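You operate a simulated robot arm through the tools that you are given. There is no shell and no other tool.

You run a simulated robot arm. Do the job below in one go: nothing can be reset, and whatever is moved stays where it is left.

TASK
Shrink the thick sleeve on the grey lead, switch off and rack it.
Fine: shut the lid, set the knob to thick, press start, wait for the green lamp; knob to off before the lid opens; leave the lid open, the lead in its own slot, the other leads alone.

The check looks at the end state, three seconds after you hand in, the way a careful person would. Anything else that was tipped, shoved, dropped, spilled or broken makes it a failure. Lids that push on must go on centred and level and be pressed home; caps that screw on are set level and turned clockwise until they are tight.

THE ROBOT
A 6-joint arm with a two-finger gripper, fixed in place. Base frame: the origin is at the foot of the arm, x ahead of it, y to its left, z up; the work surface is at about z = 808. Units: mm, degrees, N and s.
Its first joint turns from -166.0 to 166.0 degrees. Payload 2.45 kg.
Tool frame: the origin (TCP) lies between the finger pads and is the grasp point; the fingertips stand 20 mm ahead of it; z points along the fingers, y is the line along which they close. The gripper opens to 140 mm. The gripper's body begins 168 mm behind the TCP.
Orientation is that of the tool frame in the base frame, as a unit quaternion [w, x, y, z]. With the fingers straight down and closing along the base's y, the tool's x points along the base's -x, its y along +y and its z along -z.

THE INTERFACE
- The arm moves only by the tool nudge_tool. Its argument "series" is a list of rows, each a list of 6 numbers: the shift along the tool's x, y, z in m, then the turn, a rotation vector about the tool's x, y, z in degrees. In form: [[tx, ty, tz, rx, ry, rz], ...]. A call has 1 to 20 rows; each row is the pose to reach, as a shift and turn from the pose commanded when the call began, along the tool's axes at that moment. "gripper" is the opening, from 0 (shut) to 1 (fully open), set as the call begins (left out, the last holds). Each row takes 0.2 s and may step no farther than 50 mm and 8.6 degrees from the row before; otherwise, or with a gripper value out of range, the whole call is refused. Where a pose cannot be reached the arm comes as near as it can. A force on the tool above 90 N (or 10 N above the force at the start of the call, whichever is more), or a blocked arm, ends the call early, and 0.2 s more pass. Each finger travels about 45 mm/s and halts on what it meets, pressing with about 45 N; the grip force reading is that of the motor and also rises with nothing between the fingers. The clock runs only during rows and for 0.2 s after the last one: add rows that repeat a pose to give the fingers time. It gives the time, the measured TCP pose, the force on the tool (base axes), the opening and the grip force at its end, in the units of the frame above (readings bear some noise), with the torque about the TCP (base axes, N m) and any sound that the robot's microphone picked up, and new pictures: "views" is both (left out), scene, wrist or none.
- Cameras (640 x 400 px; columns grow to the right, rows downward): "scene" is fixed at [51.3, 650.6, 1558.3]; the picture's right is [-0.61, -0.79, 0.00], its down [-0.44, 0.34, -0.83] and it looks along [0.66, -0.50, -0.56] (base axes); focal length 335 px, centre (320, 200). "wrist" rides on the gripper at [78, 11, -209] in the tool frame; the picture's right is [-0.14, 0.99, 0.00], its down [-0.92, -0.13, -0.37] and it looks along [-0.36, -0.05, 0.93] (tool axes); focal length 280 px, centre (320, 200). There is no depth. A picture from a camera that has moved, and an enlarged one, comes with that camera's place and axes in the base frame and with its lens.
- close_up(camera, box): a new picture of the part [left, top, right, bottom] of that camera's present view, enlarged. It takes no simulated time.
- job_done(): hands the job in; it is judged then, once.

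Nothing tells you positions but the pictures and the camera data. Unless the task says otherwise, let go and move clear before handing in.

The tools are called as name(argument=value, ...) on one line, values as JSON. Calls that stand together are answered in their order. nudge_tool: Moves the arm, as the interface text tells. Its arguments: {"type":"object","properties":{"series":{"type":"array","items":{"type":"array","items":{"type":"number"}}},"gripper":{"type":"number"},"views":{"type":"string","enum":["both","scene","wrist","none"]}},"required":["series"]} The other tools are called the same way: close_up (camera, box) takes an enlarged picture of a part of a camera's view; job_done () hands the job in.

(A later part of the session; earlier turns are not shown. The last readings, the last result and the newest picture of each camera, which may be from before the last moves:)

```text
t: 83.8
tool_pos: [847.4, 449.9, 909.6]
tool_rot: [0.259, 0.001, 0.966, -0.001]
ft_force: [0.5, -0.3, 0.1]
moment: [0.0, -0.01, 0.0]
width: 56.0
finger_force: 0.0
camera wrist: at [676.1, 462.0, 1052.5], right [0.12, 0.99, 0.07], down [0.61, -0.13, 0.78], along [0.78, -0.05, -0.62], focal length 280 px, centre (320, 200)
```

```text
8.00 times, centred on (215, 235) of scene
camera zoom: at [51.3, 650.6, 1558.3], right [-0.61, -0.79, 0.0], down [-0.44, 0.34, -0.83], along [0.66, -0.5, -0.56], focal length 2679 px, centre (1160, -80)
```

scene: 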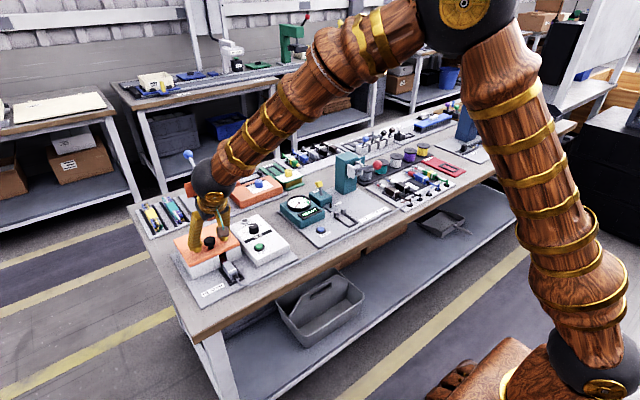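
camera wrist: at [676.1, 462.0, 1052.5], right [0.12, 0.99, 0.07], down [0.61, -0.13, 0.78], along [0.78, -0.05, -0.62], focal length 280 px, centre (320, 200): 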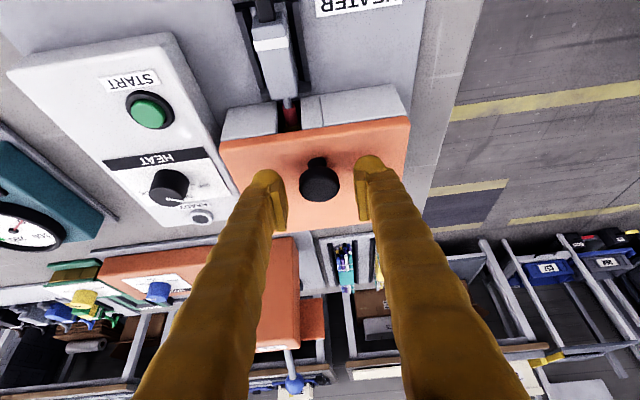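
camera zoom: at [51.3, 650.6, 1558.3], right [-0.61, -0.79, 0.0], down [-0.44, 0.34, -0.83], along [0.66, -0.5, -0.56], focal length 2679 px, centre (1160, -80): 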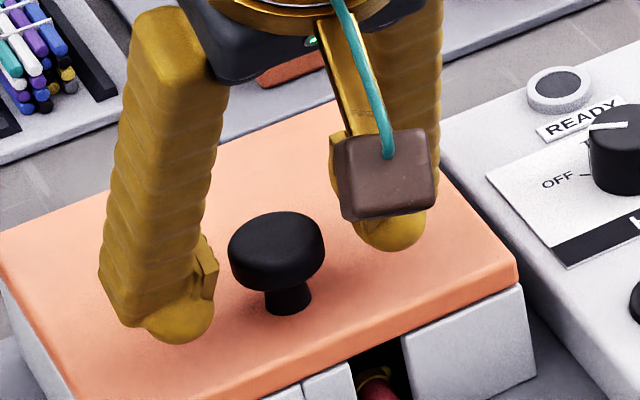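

The cap sits about 10 mm ahead of the TCP between the pads. I centre 1.5 mm and close on it.

nudge_tool(series=[[0, -0.0015, 0, 0, 0, 0], [0, -0.0015, 0, 0, 0, 0], [0, -0.0015, 0, 0, 0, 0], [0, -0.0015, 0, 0, 0, 0]], gripper=0.0, views="wrist")

close_up(camera="wrist", box=[240, 110, 400, 210])

```text
t: 84.8
tool_pos: [847.4, 449.2, 910.1]
tool_rot: [0.259, -0.001, 0.966, 0.002]
ft_force: [1.6, 33.3, -1.8]
moment: [0.45, 0.08, 0.17]
width: 30.0
finger_force: 45.3
camera wrist: at [675.5, 461.2, 1052.6], right [0.12, 0.99, 0.07], down [0.61, -0.13, 0.78], along [0.78, -0.05, -0.62], focal length 280 px, centre (320, 200)
```

wrist: 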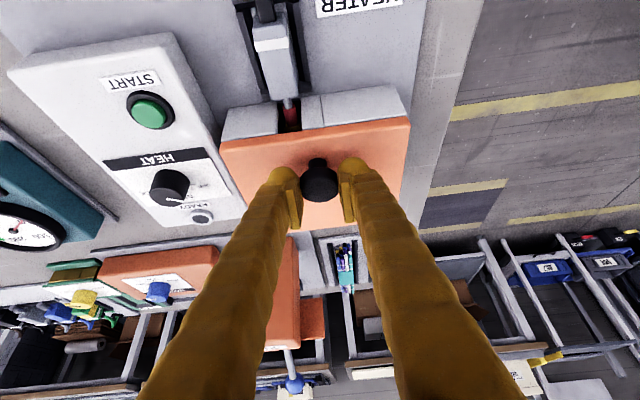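

```text
4.00 times, centred on (320, 160) of wrist
camera zoom: at [675.5, 461.2, 1052.6], right [0.12, 0.99, 0.07], down [0.61, -0.13, 0.78], along [0.78, -0.05, -0.62], focal length 1122 px, centre (320, 360)
```

zoom: 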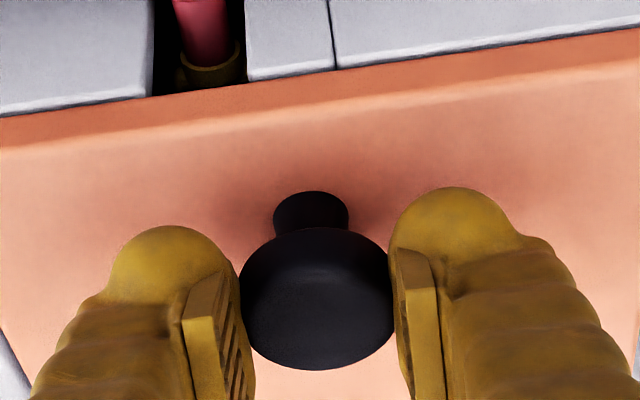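

Gripped at 30 mm; there is about 33 N side load, which I relieve with a 2 mm +y shift. I start lifting the handle along the hinge arc, first to about 30°.

nudge_tool(series=[[0, 0.002, 0, 0, 0, 0], [-0.008, 0.002, -0.006, 0, 0, 0], [-0.0164, 0.002, -0.0118, 0, 0, 0], [-0.0255, 0.002, -0.0162, 0, 0, 0], [-0.0345, 0.002, -0.0206, 0, 0, 0], [-0.0442, 0.002, -0.0233, 0, 0, 0], [-0.0539, 0.002, -0.026, 0, 0, 0], [-0.0539, 0.002, -0.026, 0, 0, 0]], gripper=0.0)

close_up(camera="scene", box=[165, 190, 265, 252])

```text
t: 86.6
tool_pos: [879.0, 450.7, 960.6]
tool_rot: [0.259, 0.0, 0.966, -0.001]
ft_force: [-20.3, -39.6, 8.9]
moment: [-0.68, 1.22, 0.01]
width: 27.5
finger_force: 44.9
camera wrist: at [707.1, 462.5, 1102.3], right [0.12, 0.99, 0.07], down [0.61, -0.13, 0.78], along [0.78, -0.05, -0.62], focal length 280 px, centre (320, 200)
```

scene: 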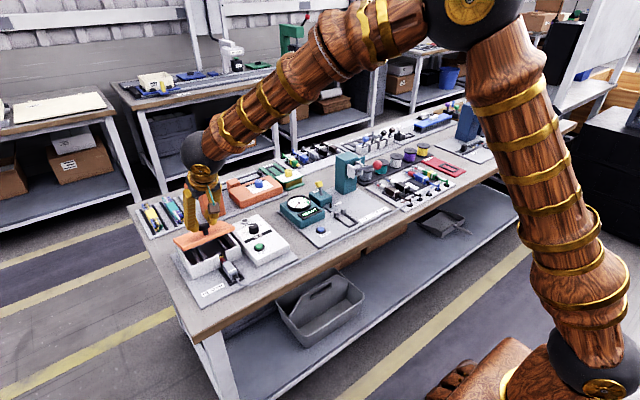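
wrist: 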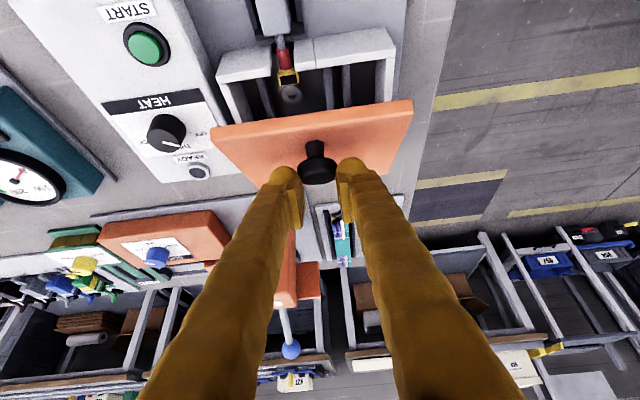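

```text
6.40 times, centred on (215, 221) of scene
camera zoom: at [51.3, 650.6, 1558.3], right [-0.61, -0.79, 0.0], down [-0.44, 0.34, -0.83], along [0.66, -0.5, -0.56], focal length 2143 px, centre (992, 66)
```

zoom: 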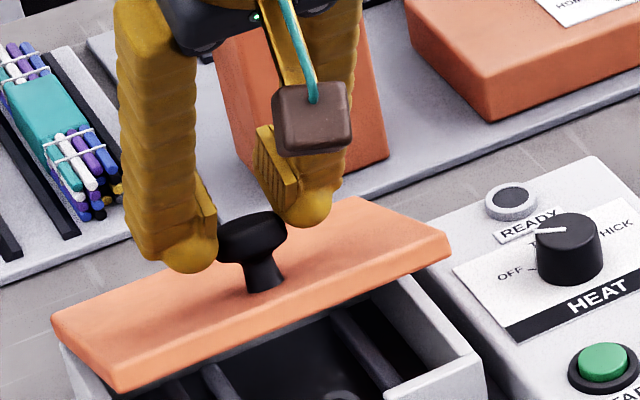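

The lid is up about 30° and the grip still holds, though it has slipped a little. I look closely at the cap in the fingers.

close_up(camera="wrist", box=[240, 110, 400, 210])

close_up(camera="scene", box=[178, 200, 242, 240])

```text
4.00 times, centred on (320, 160) of wrist
camera zoom: at [707.1, 462.5, 1102.3], right [0.12, 0.99, 0.07], down [0.61, -0.13, 0.78], along [0.78, -0.05, -0.62], focal length 1122 px, centre (320, 360)
```

zoom: 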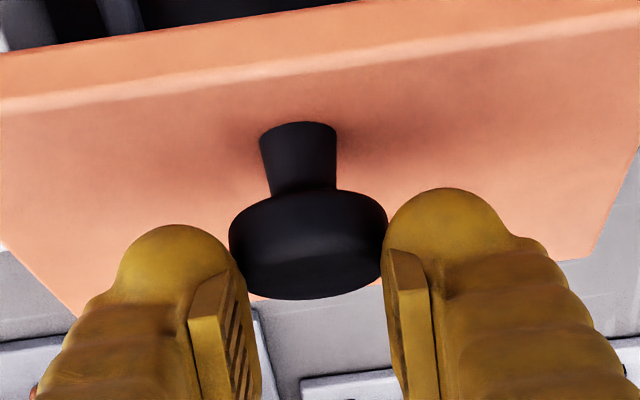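

```text
10.00 times, centred on (210, 220) of scene
camera zoom: at [51.3, 650.6, 1558.3], right [-0.61, -0.79, 0.0], down [-0.44, 0.34, -0.83], along [0.66, -0.5, -0.56], focal length 3349 px, centre (1420, 0)
```

zoom: 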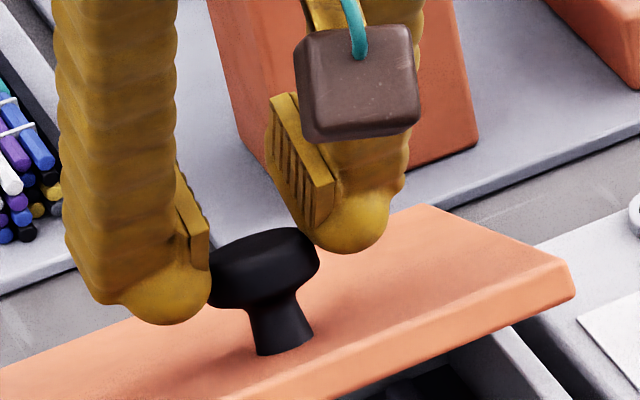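

The cap has slipped toward the lower edge of the pads (lid at about 25°). Before it slips off I'll regrip; I open the fingers and see whether the lid holds by itself.

nudge_tool(series=[[0, -0.001, 0, 0, 0, 0], [0, -0.001, 0, 0, 0, 0]], gripper=0.36)

close_up(camera="scene", box=[165, 190, 265, 252])

```text
t: 87.2
tool_pos: [879.4, 451.9, 958.9]
tool_rot: [0.258, 0.0, 0.966, -0.001]
ft_force: [0.4, -0.5, -0.1]
moment: [-0.01, 0.01, -0.04]
width: 50.2
finger_force: 0.1
camera wrist: at [707.6, 463.4, 1101.9], right [0.12, 0.99, 0.07], down [0.61, -0.13, 0.78], along [0.78, -0.05, -0.62], focal length 280 px, centre (320, 200)
```

scene: 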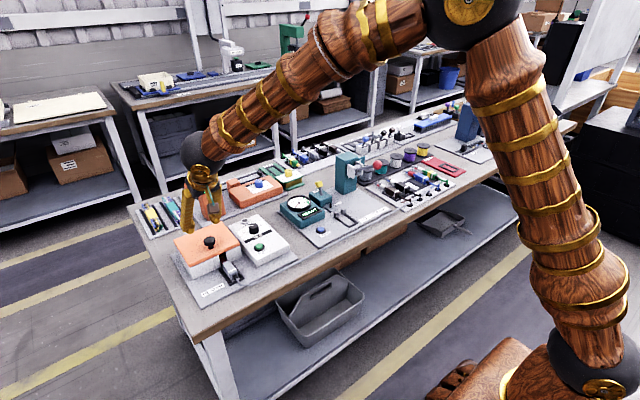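
wrist: 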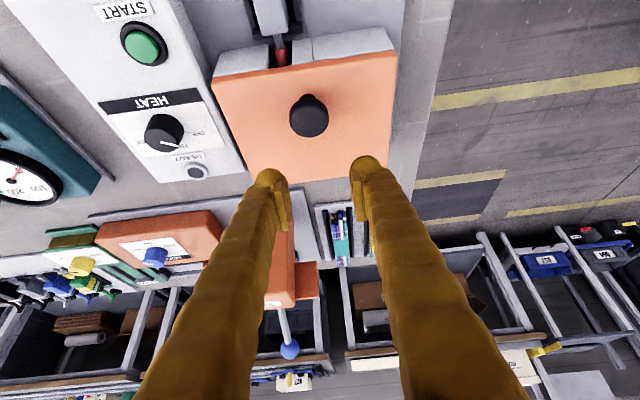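

```text
6.40 times, centred on (215, 221) of scene
camera zoom: at [51.3, 650.6, 1558.3], right [-0.61, -0.79, 0.0], down [-0.44, 0.34, -0.83], along [0.66, -0.5, -0.56], focal length 2143 px, centre (992, 66)
```

zoom: 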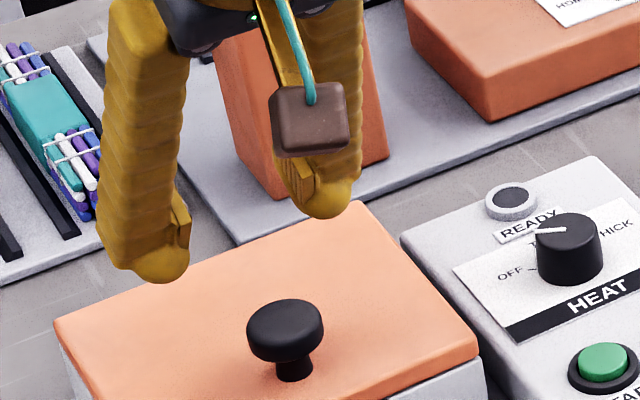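

The lid falls shut when released, so it must be carried past its balance point. New plan: grip the cap with the tool tilted 60°, rotate rigidly with the lid for the first 30°, then pivot the rest. I set up for that approach in front of the handle.

nudge_tool(series=[[0.0236, 0, -0.0066, 0, -7.5, 0], [0.0472, 0, -0.0132, 0, -15, 0], [0.0708, 0, -0.0199, 0, -22.5, 0], [0.0944, 0, -0.0265, 0, -30, 0], [0.0944, 0, -0.0265, 0, -30, 0]], gripper=0.4)

close_up(camera="wrist", box=[240, 90, 400, 190])

close_up(camera="scene", box=[175, 210, 275, 272])

```text
t: 88.4
tool_pos: [785.1, 449.1, 935.7]
tool_rot: [0.5, -0.001, 0.866, 0.001]
ft_force: [-0.3, -0.6, -0.4]
moment: [0.03, 0.02, -0.02]
width: 56.1
finger_force: 0.1
camera wrist: at [564.9, 460.6, 973.3], right [0.07, 0.99, 0.12], down [0.14, -0.13, 0.98], along [0.99, -0.05, -0.15], focal length 280 px, centre (320, 200)
```

scene: 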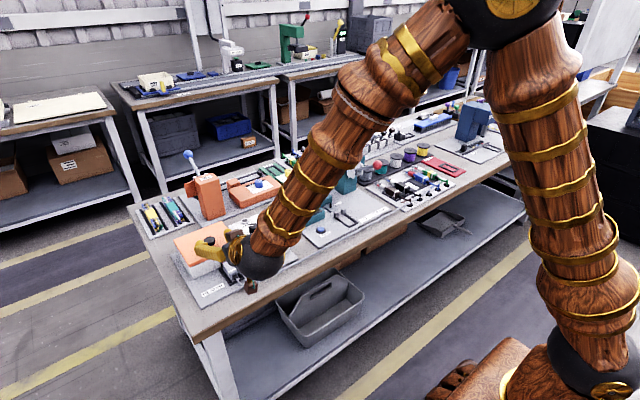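
wrist: 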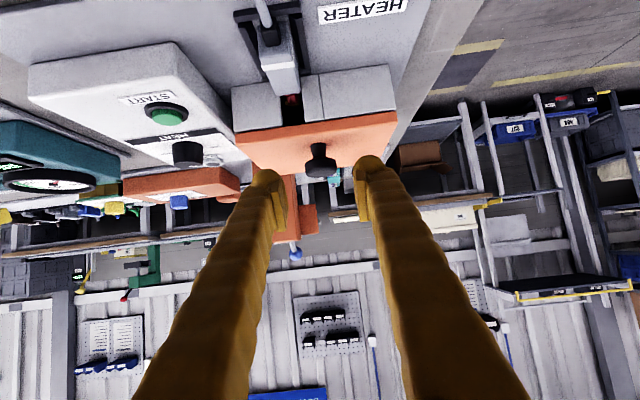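

```text
4.00 times, centred on (320, 140) of wrist
camera zoom: at [564.9, 460.6, 973.3], right [0.07, 0.99, 0.12], down [0.14, -0.13, 0.98], along [0.99, -0.05, -0.15], focal length 1122 px, centre (320, 440)
```

zoom: 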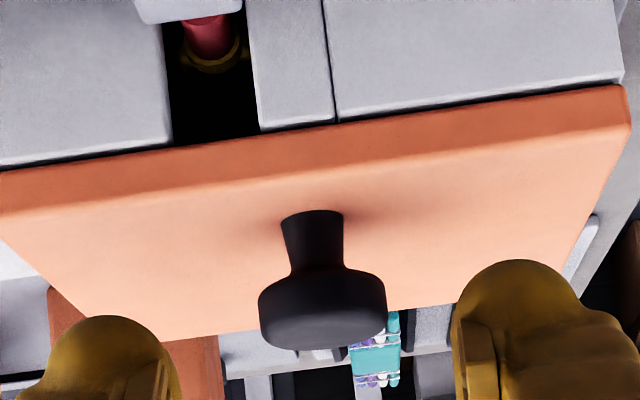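

```text
6.40 times, centred on (225, 241) of scene
camera zoom: at [51.3, 650.6, 1558.3], right [-0.61, -0.79, 0.0], down [-0.44, 0.34, -0.83], along [0.66, -0.5, -0.56], focal length 2143 px, centre (928, -62)
```

zoom: 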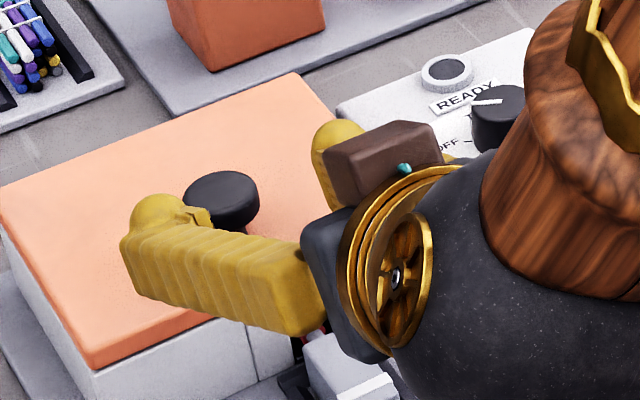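

From this low angle I see the cap clearly: centre about (849.5, 450.5, 897), lid top z ≈ 872. I slide forward along the tool axis to straddle the cap.

nudge_tool(series=[[0.0013, 0.0003, 0.022, 0, 0, 0], [0.0013, 0.0003, 0.044, 0, 0, 0], [0.0013, 0.0003, 0.058, 0, 0, 0], [0.0013, 0.0003, 0.066, 0, 0, 0], [0.0013, 0.0003, 0.066, 0, 0, 0]], gripper=0.4)

close_up(camera="wrist", box=[240, 110, 400, 210])

close_up(camera="scene", box=[175, 210, 255, 260])

```text
t: 89.6
tool_pos: [841.9, 449.2, 901.9]
tool_rot: [0.501, 0.0, 0.866, 0.0]
ft_force: [0.5, 0.2, 0.6]
moment: [0.01, -0.02, -0.01]
width: 55.9
finger_force: 0.1
camera wrist: at [622.7, 460.9, 938.8], right [0.07, 0.99, 0.12], down [0.14, -0.13, 0.98], along [0.99, -0.05, -0.15], focal length 280 px, centre (320, 200)
```

scene: 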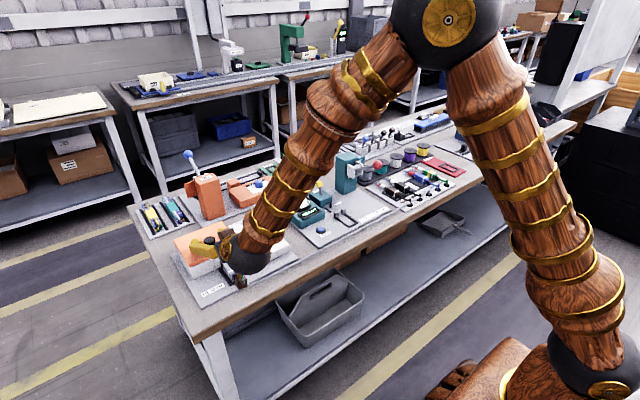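
wrist: 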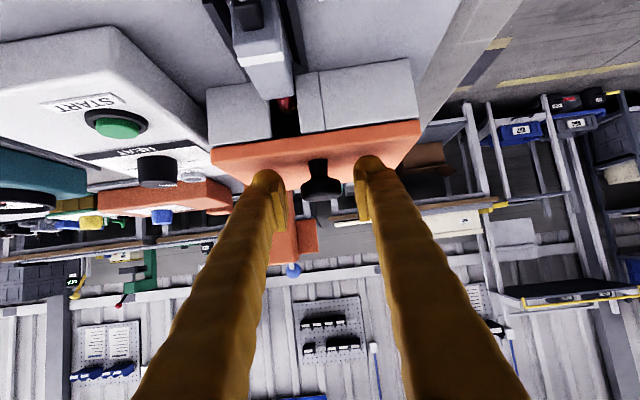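

```text
4.00 times, centred on (320, 160) of wrist
camera zoom: at [622.7, 460.9, 938.8], right [0.07, 0.99, 0.12], down [0.14, -0.13, 0.98], along [0.99, -0.05, -0.15], focal length 1122 px, centre (320, 360)
```

zoom: 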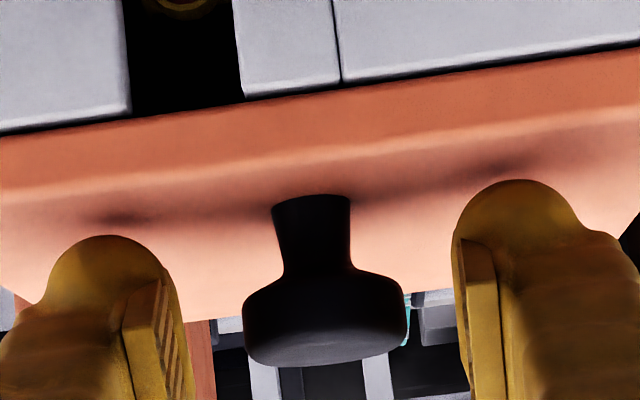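

```text
8.00 times, centred on (215, 235) of scene
camera zoom: at [51.3, 650.6, 1558.3], right [-0.61, -0.79, 0.0], down [-0.44, 0.34, -0.83], along [0.66, -0.5, -0.56], focal length 2679 px, centre (1160, -80)
```

zoom: 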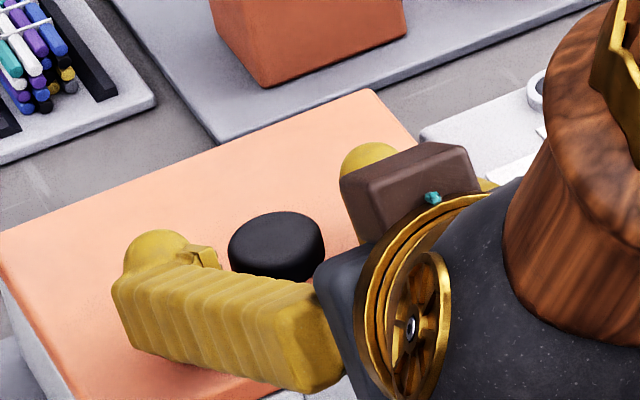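

The cap is centred between the pads. I close on it.

nudge_tool(series=[[0, 0.0003, 0, 0, 0, 0], [0, 0.0003, 0, 0, 0, 0], [0, 0.0003, 0, 0, 0, 0], [0, 0.0003, 0, 0, 0, 0]], gripper=0.0, views="none")

close_up(camera="wrist", box=[240, 110, 400, 210])

```text
t: 90.6
tool_pos: [843.6, 449.5, 901.4]
tool_rot: [0.5, 0.0, 0.866, 0.0]
ft_force: [4.6, 8.0, -1.5]
moment: [0.11, 0.01, 0.05]
width: 31.9
finger_force: 45.1
```

```text
4.00 times, centred on (320, 160) of wrist
camera zoom: at [622.1, 461.7, 939.1], right [0.07, 0.99, 0.12], down [0.14, -0.13, 0.98], along [0.99, -0.05, -0.15], focal length 1122 px, centre (320, 360)
```

zoom: 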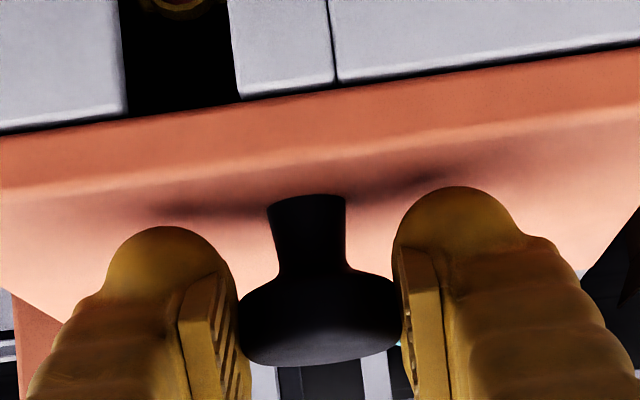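

Well centred this time (31.9 mm, side force only 8 N). I raise the lid 30° rotating the tool together with it about the hinge.

nudge_tool(series=[[-0.0052, 0, -0.0009, 0, 2.5, 0], [-0.0104, 0, -0.0018, 0, 5, 0], [-0.0157, 0, -0.0022, 0, 7.5, 0], [-0.0209, 0, -0.0026, 0, 10, 0], [-0.0262, 0, -0.0026, 0, 12.5, 0], [-0.0314, 0, -0.0026, 0, 15, 0], [-0.0367, 0, -0.0021, 0, 17.5, 0], [-0.0419, 0, -0.0016, 0, 20, 0], [-0.0471, 0, -0.0006, 0, 22.5, 0], [-0.0523, 0, 0.0003, 0, 25, 0], [-0.0574, 0, 0.0016, 0, 27.5, 0], [-0.0624, 0, 0.003, 0, 30, 0], [-0.0624, 0, 0.003, 0, 30, 0]], gripper=0.0)

close_up(camera="wrist", box=[240, 110, 400, 210])

close_up(camera="scene", box=[165, 190, 265, 252])

```text
t: 93.4
tool_pos: [875.9, 449.7, 954.5]
tool_rot: [0.258, 0.001, 0.966, 0.0]
ft_force: [-5.3, -4.9, 20.2]
moment: [-0.02, -1.17, 0.02]
width: 30.6
finger_force: 44.9
camera wrist: at [703.9, 461.7, 1096.6], right [0.12, 0.99, 0.07], down [0.61, -0.13, 0.78], along [0.78, -0.05, -0.62], focal length 280 px, centre (320, 200)
```

scene: 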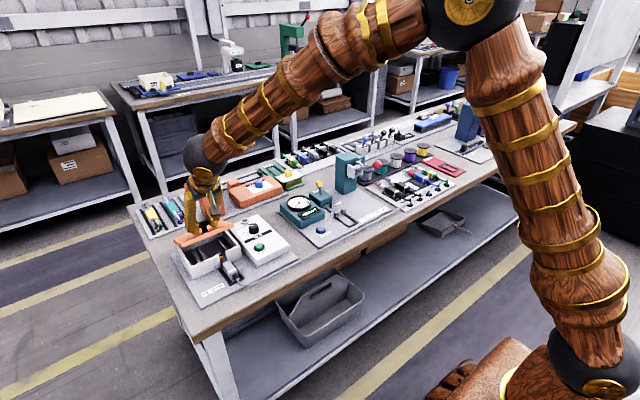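
wrist: 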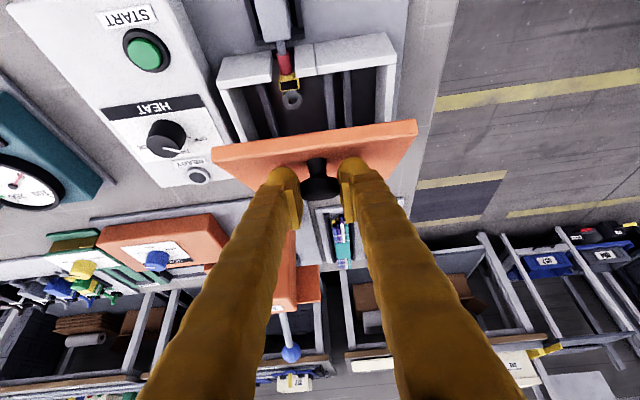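

```text
4.00 times, centred on (320, 160) of wrist
camera zoom: at [703.9, 461.7, 1096.6], right [0.12, 0.99, 0.07], down [0.61, -0.13, 0.78], along [0.78, -0.05, -0.62], focal length 1122 px, centre (320, 360)
```

zoom: 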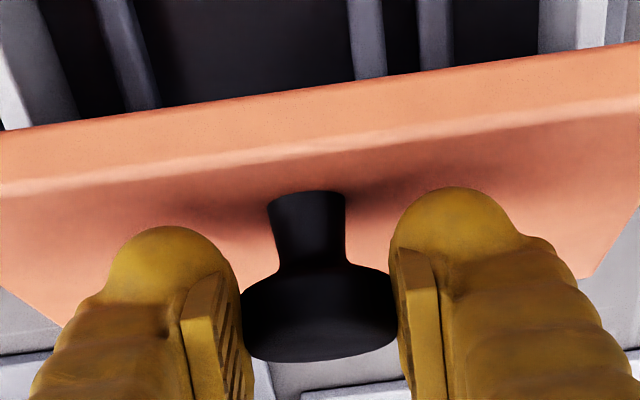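

```text
6.40 times, centred on (215, 221) of scene
camera zoom: at [51.3, 650.6, 1558.3], right [-0.61, -0.79, 0.0], down [-0.44, 0.34, -0.83], along [0.66, -0.5, -0.56], focal length 2143 px, centre (992, 66)
```

zoom: 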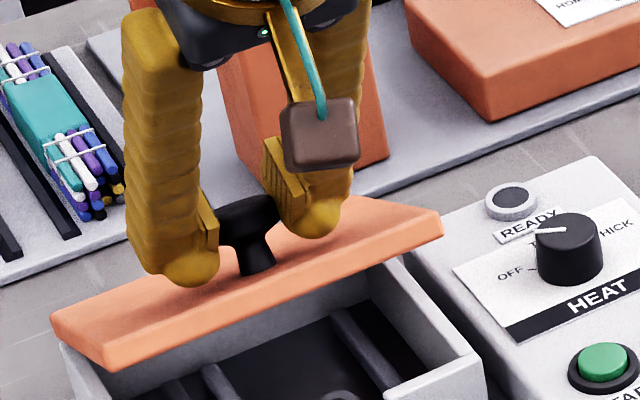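

The grip is solid and the lid is at 30°. I continue rigidly to 40°, then let the cap pivot in the fingers up to about 60°.

nudge_tool(series=[[-0.0052, 0, -0.0009, 0, 2.5, 0], [-0.0104, 0, -0.0018, 0, 5, 0], [-0.0157, 0, -0.0023, 0, 7.5, 0], [-0.0209, 0, -0.0027, 0, 10, 0], [-0.0209, 0, -0.0027, 0, 10, 0]], gripper=0.0, views="wrist")

close_up(camera="wrist", box=[240, 110, 400, 210])

```text
t: 94.6
tool_pos: [891.3, 449.0, 965.6]
tool_rot: [0.173, 0.001, 0.985, 0.0]
ft_force: [7.1, -13.0, 4.7]
moment: [-0.15, -1.13, 0.08]
width: 30.7
finger_force: 44.8
camera wrist: at [747.3, 462.0, 1136.4], right [0.13, 0.99, 0.05], down [0.74, -0.13, 0.66], along [0.66, -0.05, -0.75], focal length 280 px, centre (320, 200)
```

wrist: 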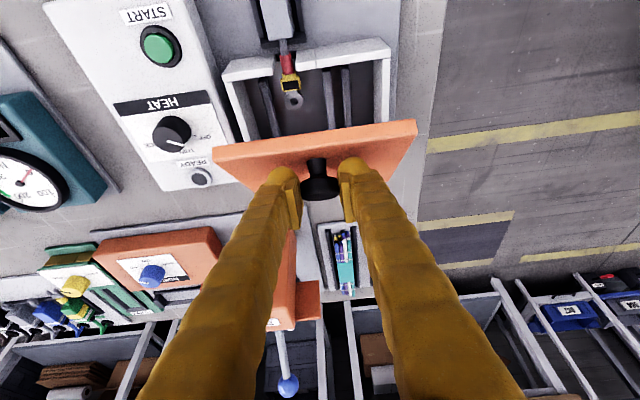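

```text
4.00 times, centred on (320, 160) of wrist
camera zoom: at [747.3, 462.0, 1136.4], right [0.13, 0.99, 0.05], down [0.74, -0.13, 0.66], along [0.66, -0.05, -0.75], focal length 1122 px, centre (320, 360)
```

zoom: 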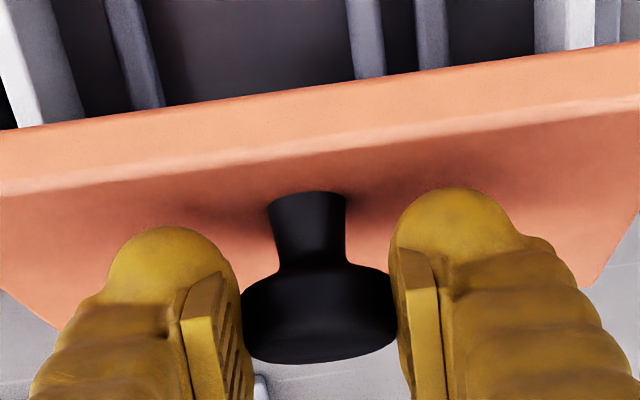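

Still rigid and reachable at 40°. I test 5° more rotating together.

nudge_tool(series=[[-0.0052, 0, -0.0009, 0, 2.5, 0], [-0.0104, 0, -0.0017, 0, 5, 0], [-0.0104, 0, -0.0017, 0, 5, 0]], gripper=0.0, views="none")

```text
t: 95.4
tool_pos: [901.2, 449.6, 972.3]
tool_rot: [0.129, 0.0, 0.992, -0.001]
ft_force: [3.7, -27.2, -11.8]
moment: [-0.26, 0.17, 0.03]
width: 30.1
finger_force: 45.3
```

Reached exactly. I continue another 5° (tool tilt 10°), easing the side load slightly.

nudge_tool(series=[[-0.0052, -0.0006, -0.0009, 0, 2.5, 0], [-0.0104, -0.0006, -0.0018, 0, 5, 0], [-0.0104, -0.0006, -0.0018, 0, 5, 0]], gripper=0.0, views="none")

```text
t: 96.2
tool_pos: [911.5, 450.3, 978.1]
tool_rot: [0.088, 0.0, 0.996, 0.0]
ft_force: [-18.3, -30.4, 23.6]
moment: [-0.57, 0.94, -0.1]
width: 29.3
finger_force: 45.2
```

Reached again. I check the grip visually before continuing.

nudge_tool(series=[[0, -0.0007, -0.0005, 0, 0, 0], [0, -0.0007, -0.0005, 0, 0, 0]], gripper=0.0)

close_up(camera="wrist", box=[240, 110, 400, 210])

close_up(camera="scene", box=[155, 180, 255, 242])

```text
t: 96.8
tool_pos: [911.6, 450.0, 978.6]
tool_rot: [0.088, 0.0, 0.996, 0.0]
ft_force: [-8.0, -10.0, 27.8]
moment: [-0.23, -0.43, 0.01]
width: 29.5
finger_force: 44.9
camera wrist: at [797.8, 461.4, 1170.8], right [0.14, 0.99, 0.03], down [0.84, -0.13, 0.52], along [0.52, -0.05, -0.85], focal length 280 px, centre (320, 200)
```

scene: 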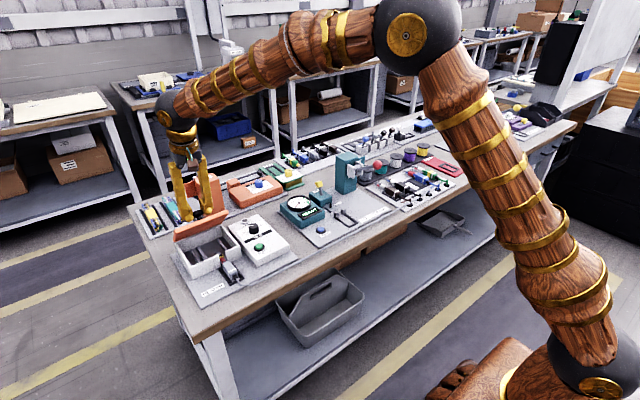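
wrist: 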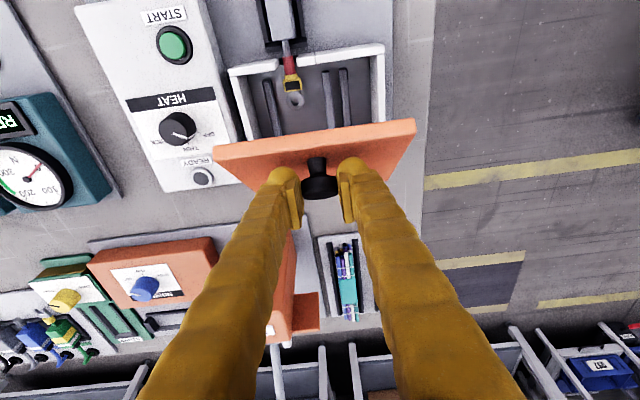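

```text
4.00 times, centred on (320, 160) of wrist
camera zoom: at [797.8, 461.4, 1170.8], right [0.14, 0.99, 0.03], down [0.84, -0.13, 0.52], along [0.52, -0.05, -0.85], focal length 1122 px, centre (320, 360)
```

zoom: 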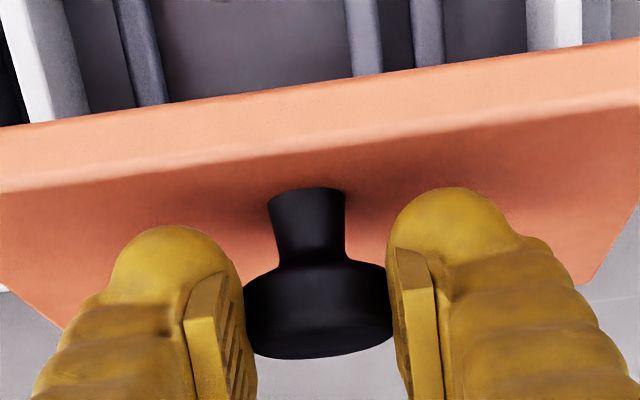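

```text
6.40 times, centred on (205, 211) of scene
camera zoom: at [51.3, 650.6, 1558.3], right [-0.61, -0.79, 0.0], down [-0.44, 0.34, -0.83], along [0.66, -0.5, -0.56], focal length 2143 px, centre (1056, 130)
```

zoom: 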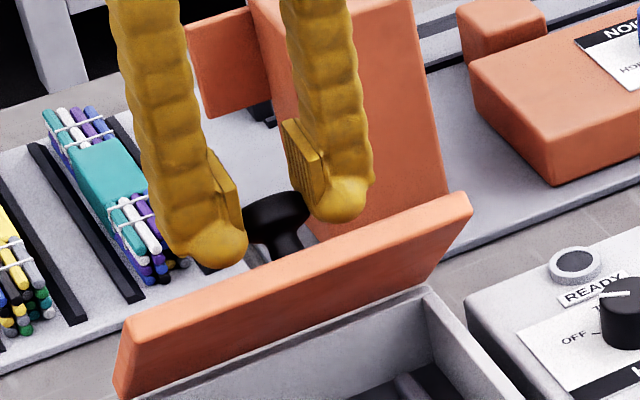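

The grip is steady at 50°. I continue 5° at a time.

nudge_tool(series=[[-0.0052, 0, -0.0009, 0, 2.5, 0], [-0.0104, 0, -0.0018, 0, 5, 0], [-0.0104, 0, -0.0018, 0, 5, 0]], gripper=0.0, views="none")

```text
t: 97.6
tool_pos: [921.4, 450.0, 981.2]
tool_rot: [0.043, 0.0, 0.999, 0.001]
ft_force: [2.4, 1.5, 22.8]
moment: [0.01, -1.03, 0.08]
width: 29.3
finger_force: 44.8
```

Reached. Another 5° (tool vertical).

nudge_tool(series=[[-0.0052, 0, -0.0009, 0, 2.5, 0], [-0.0104, 0, -0.0017, 0, 5, 0], [-0.0104, 0, -0.0017, 0, 5, 0]], gripper=0.0, views="none")

```text
t: 98.4
tool_pos: [931.0, 449.6, 985.0]
tool_rot: [0.0, 0.001, 1.0, -0.001]
ft_force: [1.7, 1.4, 28.0]
moment: [0.01, -1.05, 0.01]
width: 29.4
finger_force: 45.1
```

Reached at 60° with the tool vertical. From here I keep the tool vertical and let the cap pivot, moving outward in small steps and checking reach.

nudge_tool(series=[[-0.0048, 0, -0.0005, 0, 0, 0], [-0.0093, 0, -0.0003, 0, 0, 0], [-0.0142, 0, -0.0006, 0, 0, 0], [-0.019, 0, -0.0009, 0, 0, 0], [-0.019, 0, -0.0009, 0, 0, 0]], gripper=0.0)

close_up(camera="wrist", box=[240, 110, 400, 210])

close_up(camera="scene", box=[155, 180, 255, 242])

```text
t: 99.6
tool_pos: [949.6, 449.5, 985.3]
tool_rot: [0.0, 0.001, 1.0, 0.0]
ft_force: [-12.5, 0.5, 41.9]
moment: [-0.02, 1.12, -0.01]
width: 30.9
finger_force: 44.4
camera wrist: at [871.3, 461.6, 1194.5], right [0.14, 0.99, 0.0], down [0.92, -0.13, 0.37], along [0.37, -0.05, -0.93], focal length 280 px, centre (320, 200)
```

scene: 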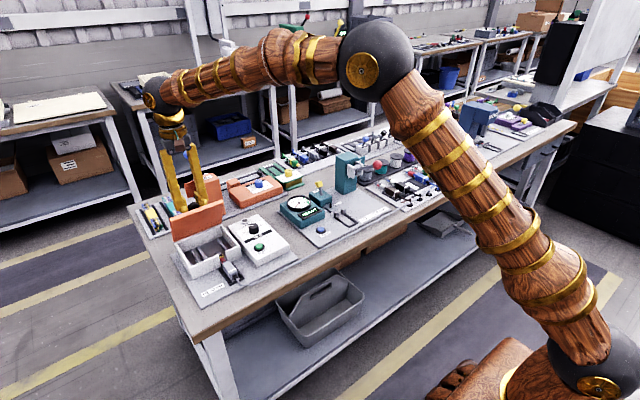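
wrist: 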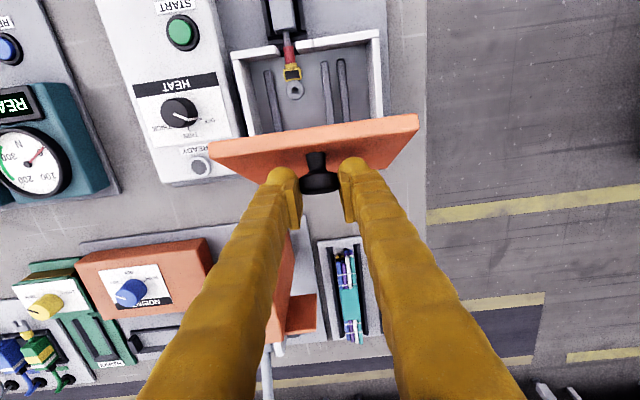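

```text
4.00 times, centred on (320, 160) of wrist
camera zoom: at [871.3, 461.6, 1194.5], right [0.14, 0.99, 0.0], down [0.92, -0.13, 0.37], along [0.37, -0.05, -0.93], focal length 1122 px, centre (320, 360)
```

zoom: 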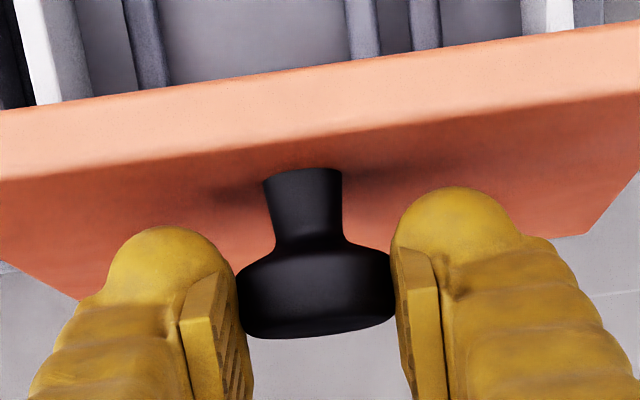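

```text
6.40 times, centred on (205, 211) of scene
camera zoom: at [51.3, 650.6, 1558.3], right [-0.61, -0.79, 0.0], down [-0.44, 0.34, -0.83], along [0.66, -0.5, -0.56], focal length 2143 px, centre (1056, 130)
```

zoom: 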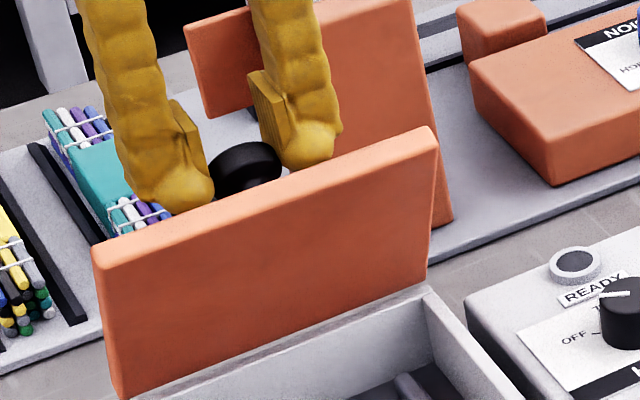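

The lid is at about 70° and the arm still reaches. I raise 1 mm to ease the vertical load and continue outward towards 80°.

nudge_tool(series=[[0, 0, -0.001, 0, 0, 0], [-0.005, 0, -0.0012, 0, 0, 0], [-0.0097, 0, -0.0013, 0, 0, 0], [-0.0146, 0, -0.0012, 0, 0, 0], [-0.0194, 0, -0.001, 0, 0, 0], [-0.0194, 0, -0.001, 0, 0, 0]], gripper=0.0)

close_up(camera="wrist", box=[240, 110, 400, 210])

close_up(camera="scene", box=[155, 180, 255, 242])

```text
t: 101.0
tool_pos: [970.0, 450.0, 985.4]
tool_rot: [0.0, 0.0, 1.0, 0.001]
ft_force: [-8.3, 28.6, 22.8]
moment: [0.48, 1.13, -0.28]
width: 31.0
finger_force: 45.0
camera wrist: at [891.2, 461.4, 1194.9], right [0.14, 0.99, 0.0], down [0.92, -0.13, 0.37], along [0.37, -0.05, -0.93], focal length 280 px, centre (320, 200)
```

scene: 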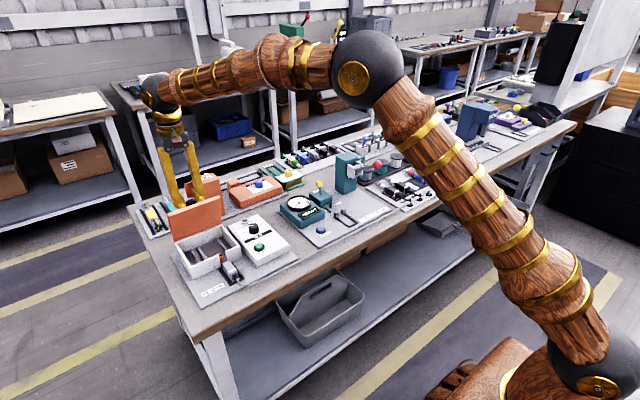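
wrist: 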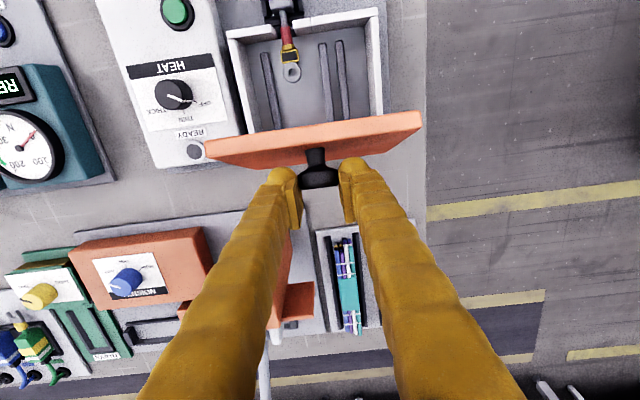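

```text
4.00 times, centred on (320, 160) of wrist
camera zoom: at [891.2, 461.4, 1194.9], right [0.14, 0.99, 0.0], down [0.92, -0.13, 0.37], along [0.37, -0.05, -0.93], focal length 1122 px, centre (320, 360)
```

zoom: 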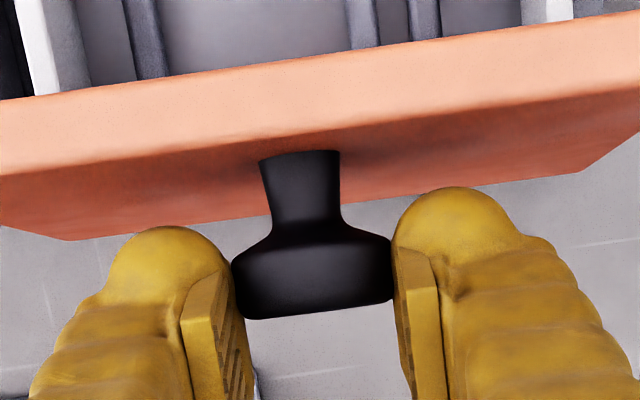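

```text
6.40 times, centred on (205, 211) of scene
camera zoom: at [51.3, 650.6, 1558.3], right [-0.61, -0.79, 0.0], down [-0.44, 0.34, -0.83], along [0.66, -0.5, -0.56], focal length 2143 px, centre (1056, 130)
```

zoom: 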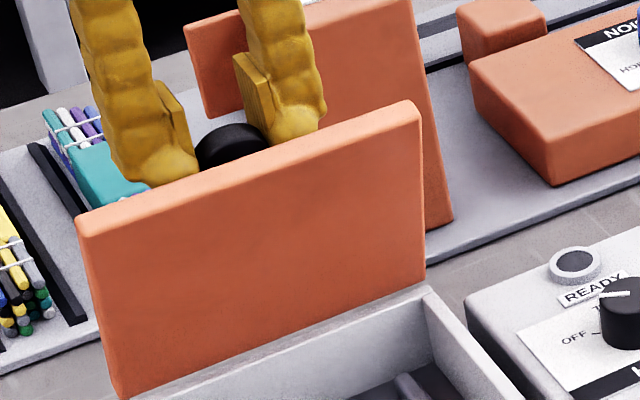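

The lid is at about 74° and the cap has drifted 12 mm in the pads. I go back to rotating the tool together with the lid (tool tilting inward) for the next degrees, first 6°.

nudge_tool(series=[[-0.0042, 0.0006, 0.0005, 0, 2, 0], [-0.0084, 0.0006, 0.0012, 0, 4, 0], [-0.0125, 0.0006, 0.0021, 0, 6, 0], [-0.0125, 0.0006, 0.0021, 0, 6, 0]], gripper=0.0)

close_up(camera="wrist", box=[240, 110, 400, 210])

close_up(camera="scene", box=[155, 180, 255, 242])

```text
t: 102.0
tool_pos: [983.0, 449.4, 984.4]
tool_rot: [-0.051, 0.0, 0.999, 0.001]
ft_force: [6.0, 28.7, 21.5]
moment: [0.36, -0.22, -0.48]
width: 30.9
finger_force: 45.1
camera wrist: at [927.9, 461.4, 1200.0], right [0.14, 0.99, -0.01], down [0.95, -0.13, 0.27], along [0.27, -0.05, -0.96], focal length 280 px, centre (320, 200)
```

scene: 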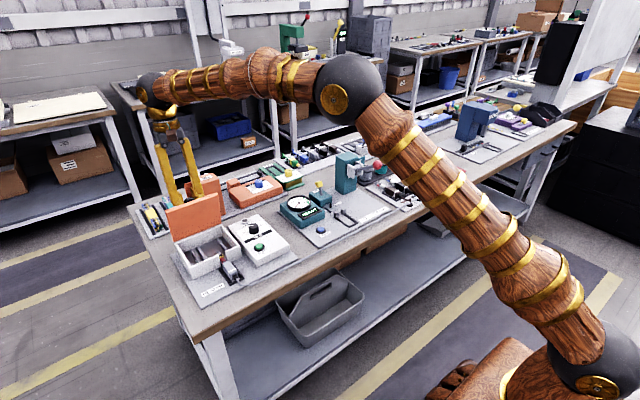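
wrist: 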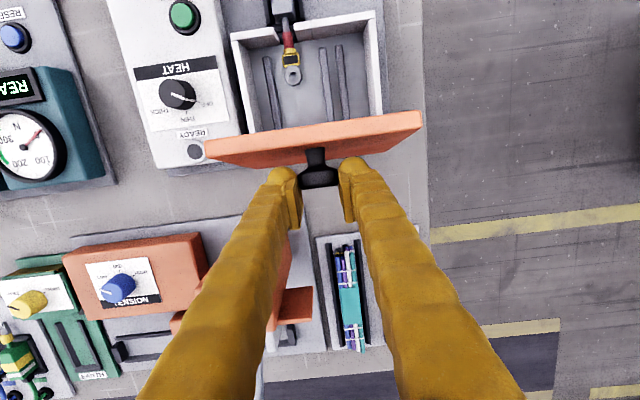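

```text
4.00 times, centred on (320, 160) of wrist
camera zoom: at [927.9, 461.4, 1200.0], right [0.14, 0.99, -0.01], down [0.95, -0.13, 0.27], along [0.27, -0.05, -0.96], focal length 1122 px, centre (320, 360)
```

zoom: 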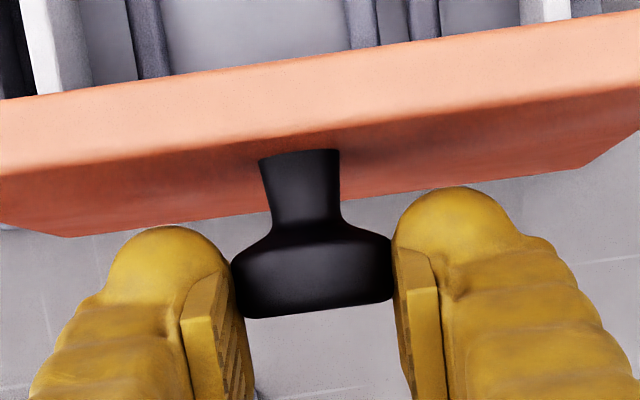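

```text
6.40 times, centred on (205, 211) of scene
camera zoom: at [51.3, 650.6, 1558.3], right [-0.61, -0.79, 0.0], down [-0.44, 0.34, -0.83], along [0.66, -0.5, -0.56], focal length 2143 px, centre (1056, 130)
```

zoom: 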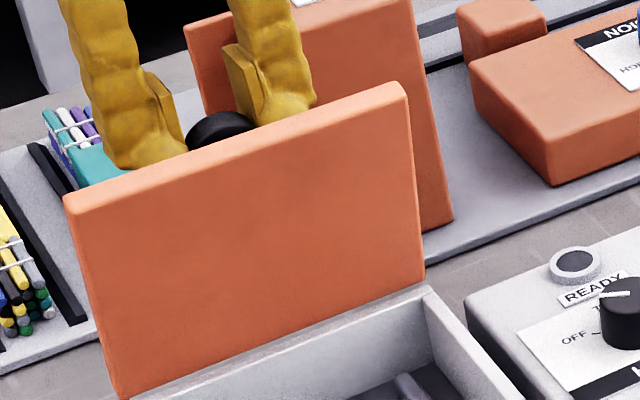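

The lid is at about 80° and everything still reaches. I continue 6° more together.

nudge_tool(series=[[-0.0042, 0.0007, 0.0005, 0, 2, 0], [-0.0084, 0.0007, 0.0011, 0, 4, 0], [-0.0125, 0.0007, 0.0019, 0, 6, 0], [-0.0125, 0.0007, 0.0019, 0, 6, 0]], gripper=0.0)

close_up(camera="wrist", box=[240, 110, 400, 210])

close_up(camera="scene", box=[155, 180, 255, 242])

```text
t: 103.0
tool_pos: [995.4, 450.9, 980.4]
tool_rot: [-0.104, 0.0, 0.995, 0.0]
ft_force: [8.4, 14.2, 24.3]
moment: [0.21, -0.37, -0.23]
width: 30.9
finger_force: 44.9
camera wrist: at [963.0, 461.8, 1201.8], right [0.13, 0.99, -0.03], down [0.98, -0.13, 0.17], along [0.16, -0.05, -0.99], focal length 280 px, centre (320, 200)
```

scene: 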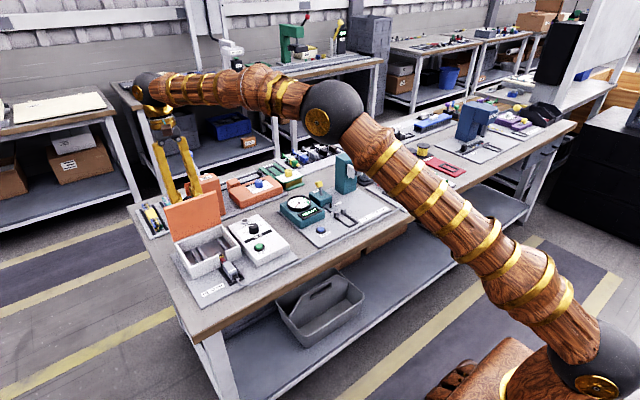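
wrist: 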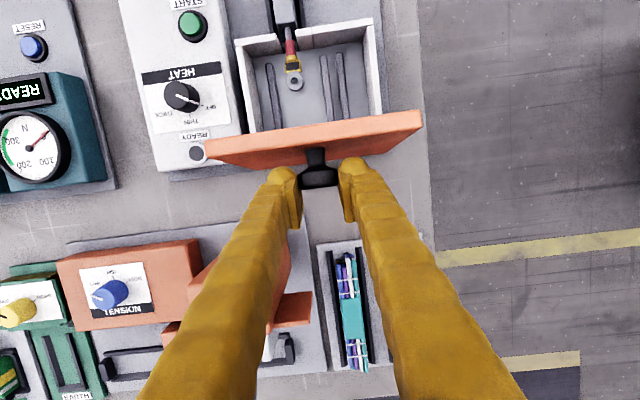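

```text
4.00 times, centred on (320, 160) of wrist
camera zoom: at [963.0, 461.8, 1201.8], right [0.13, 0.99, -0.03], down [0.98, -0.13, 0.17], along [0.16, -0.05, -0.99], focal length 1122 px, centre (320, 360)
```

zoom: 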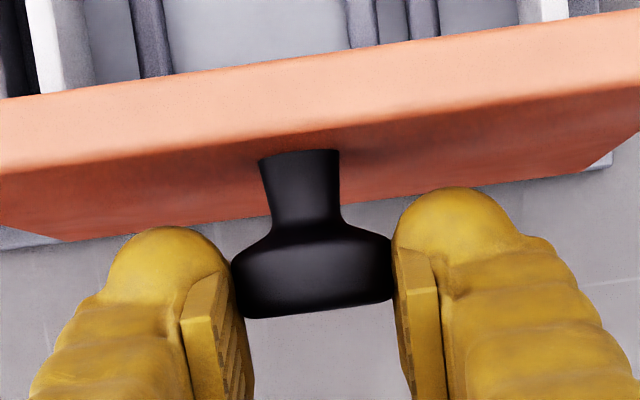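

```text
6.40 times, centred on (205, 211) of scene
camera zoom: at [51.3, 650.6, 1558.3], right [-0.61, -0.79, 0.0], down [-0.44, 0.34, -0.83], along [0.66, -0.5, -0.56], focal length 2143 px, centre (1056, 130)
```

zoom: 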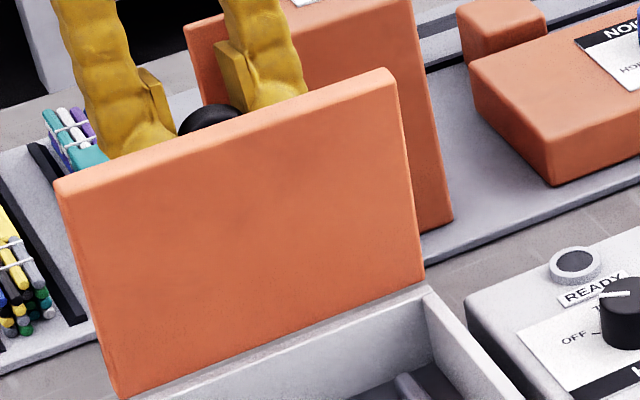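

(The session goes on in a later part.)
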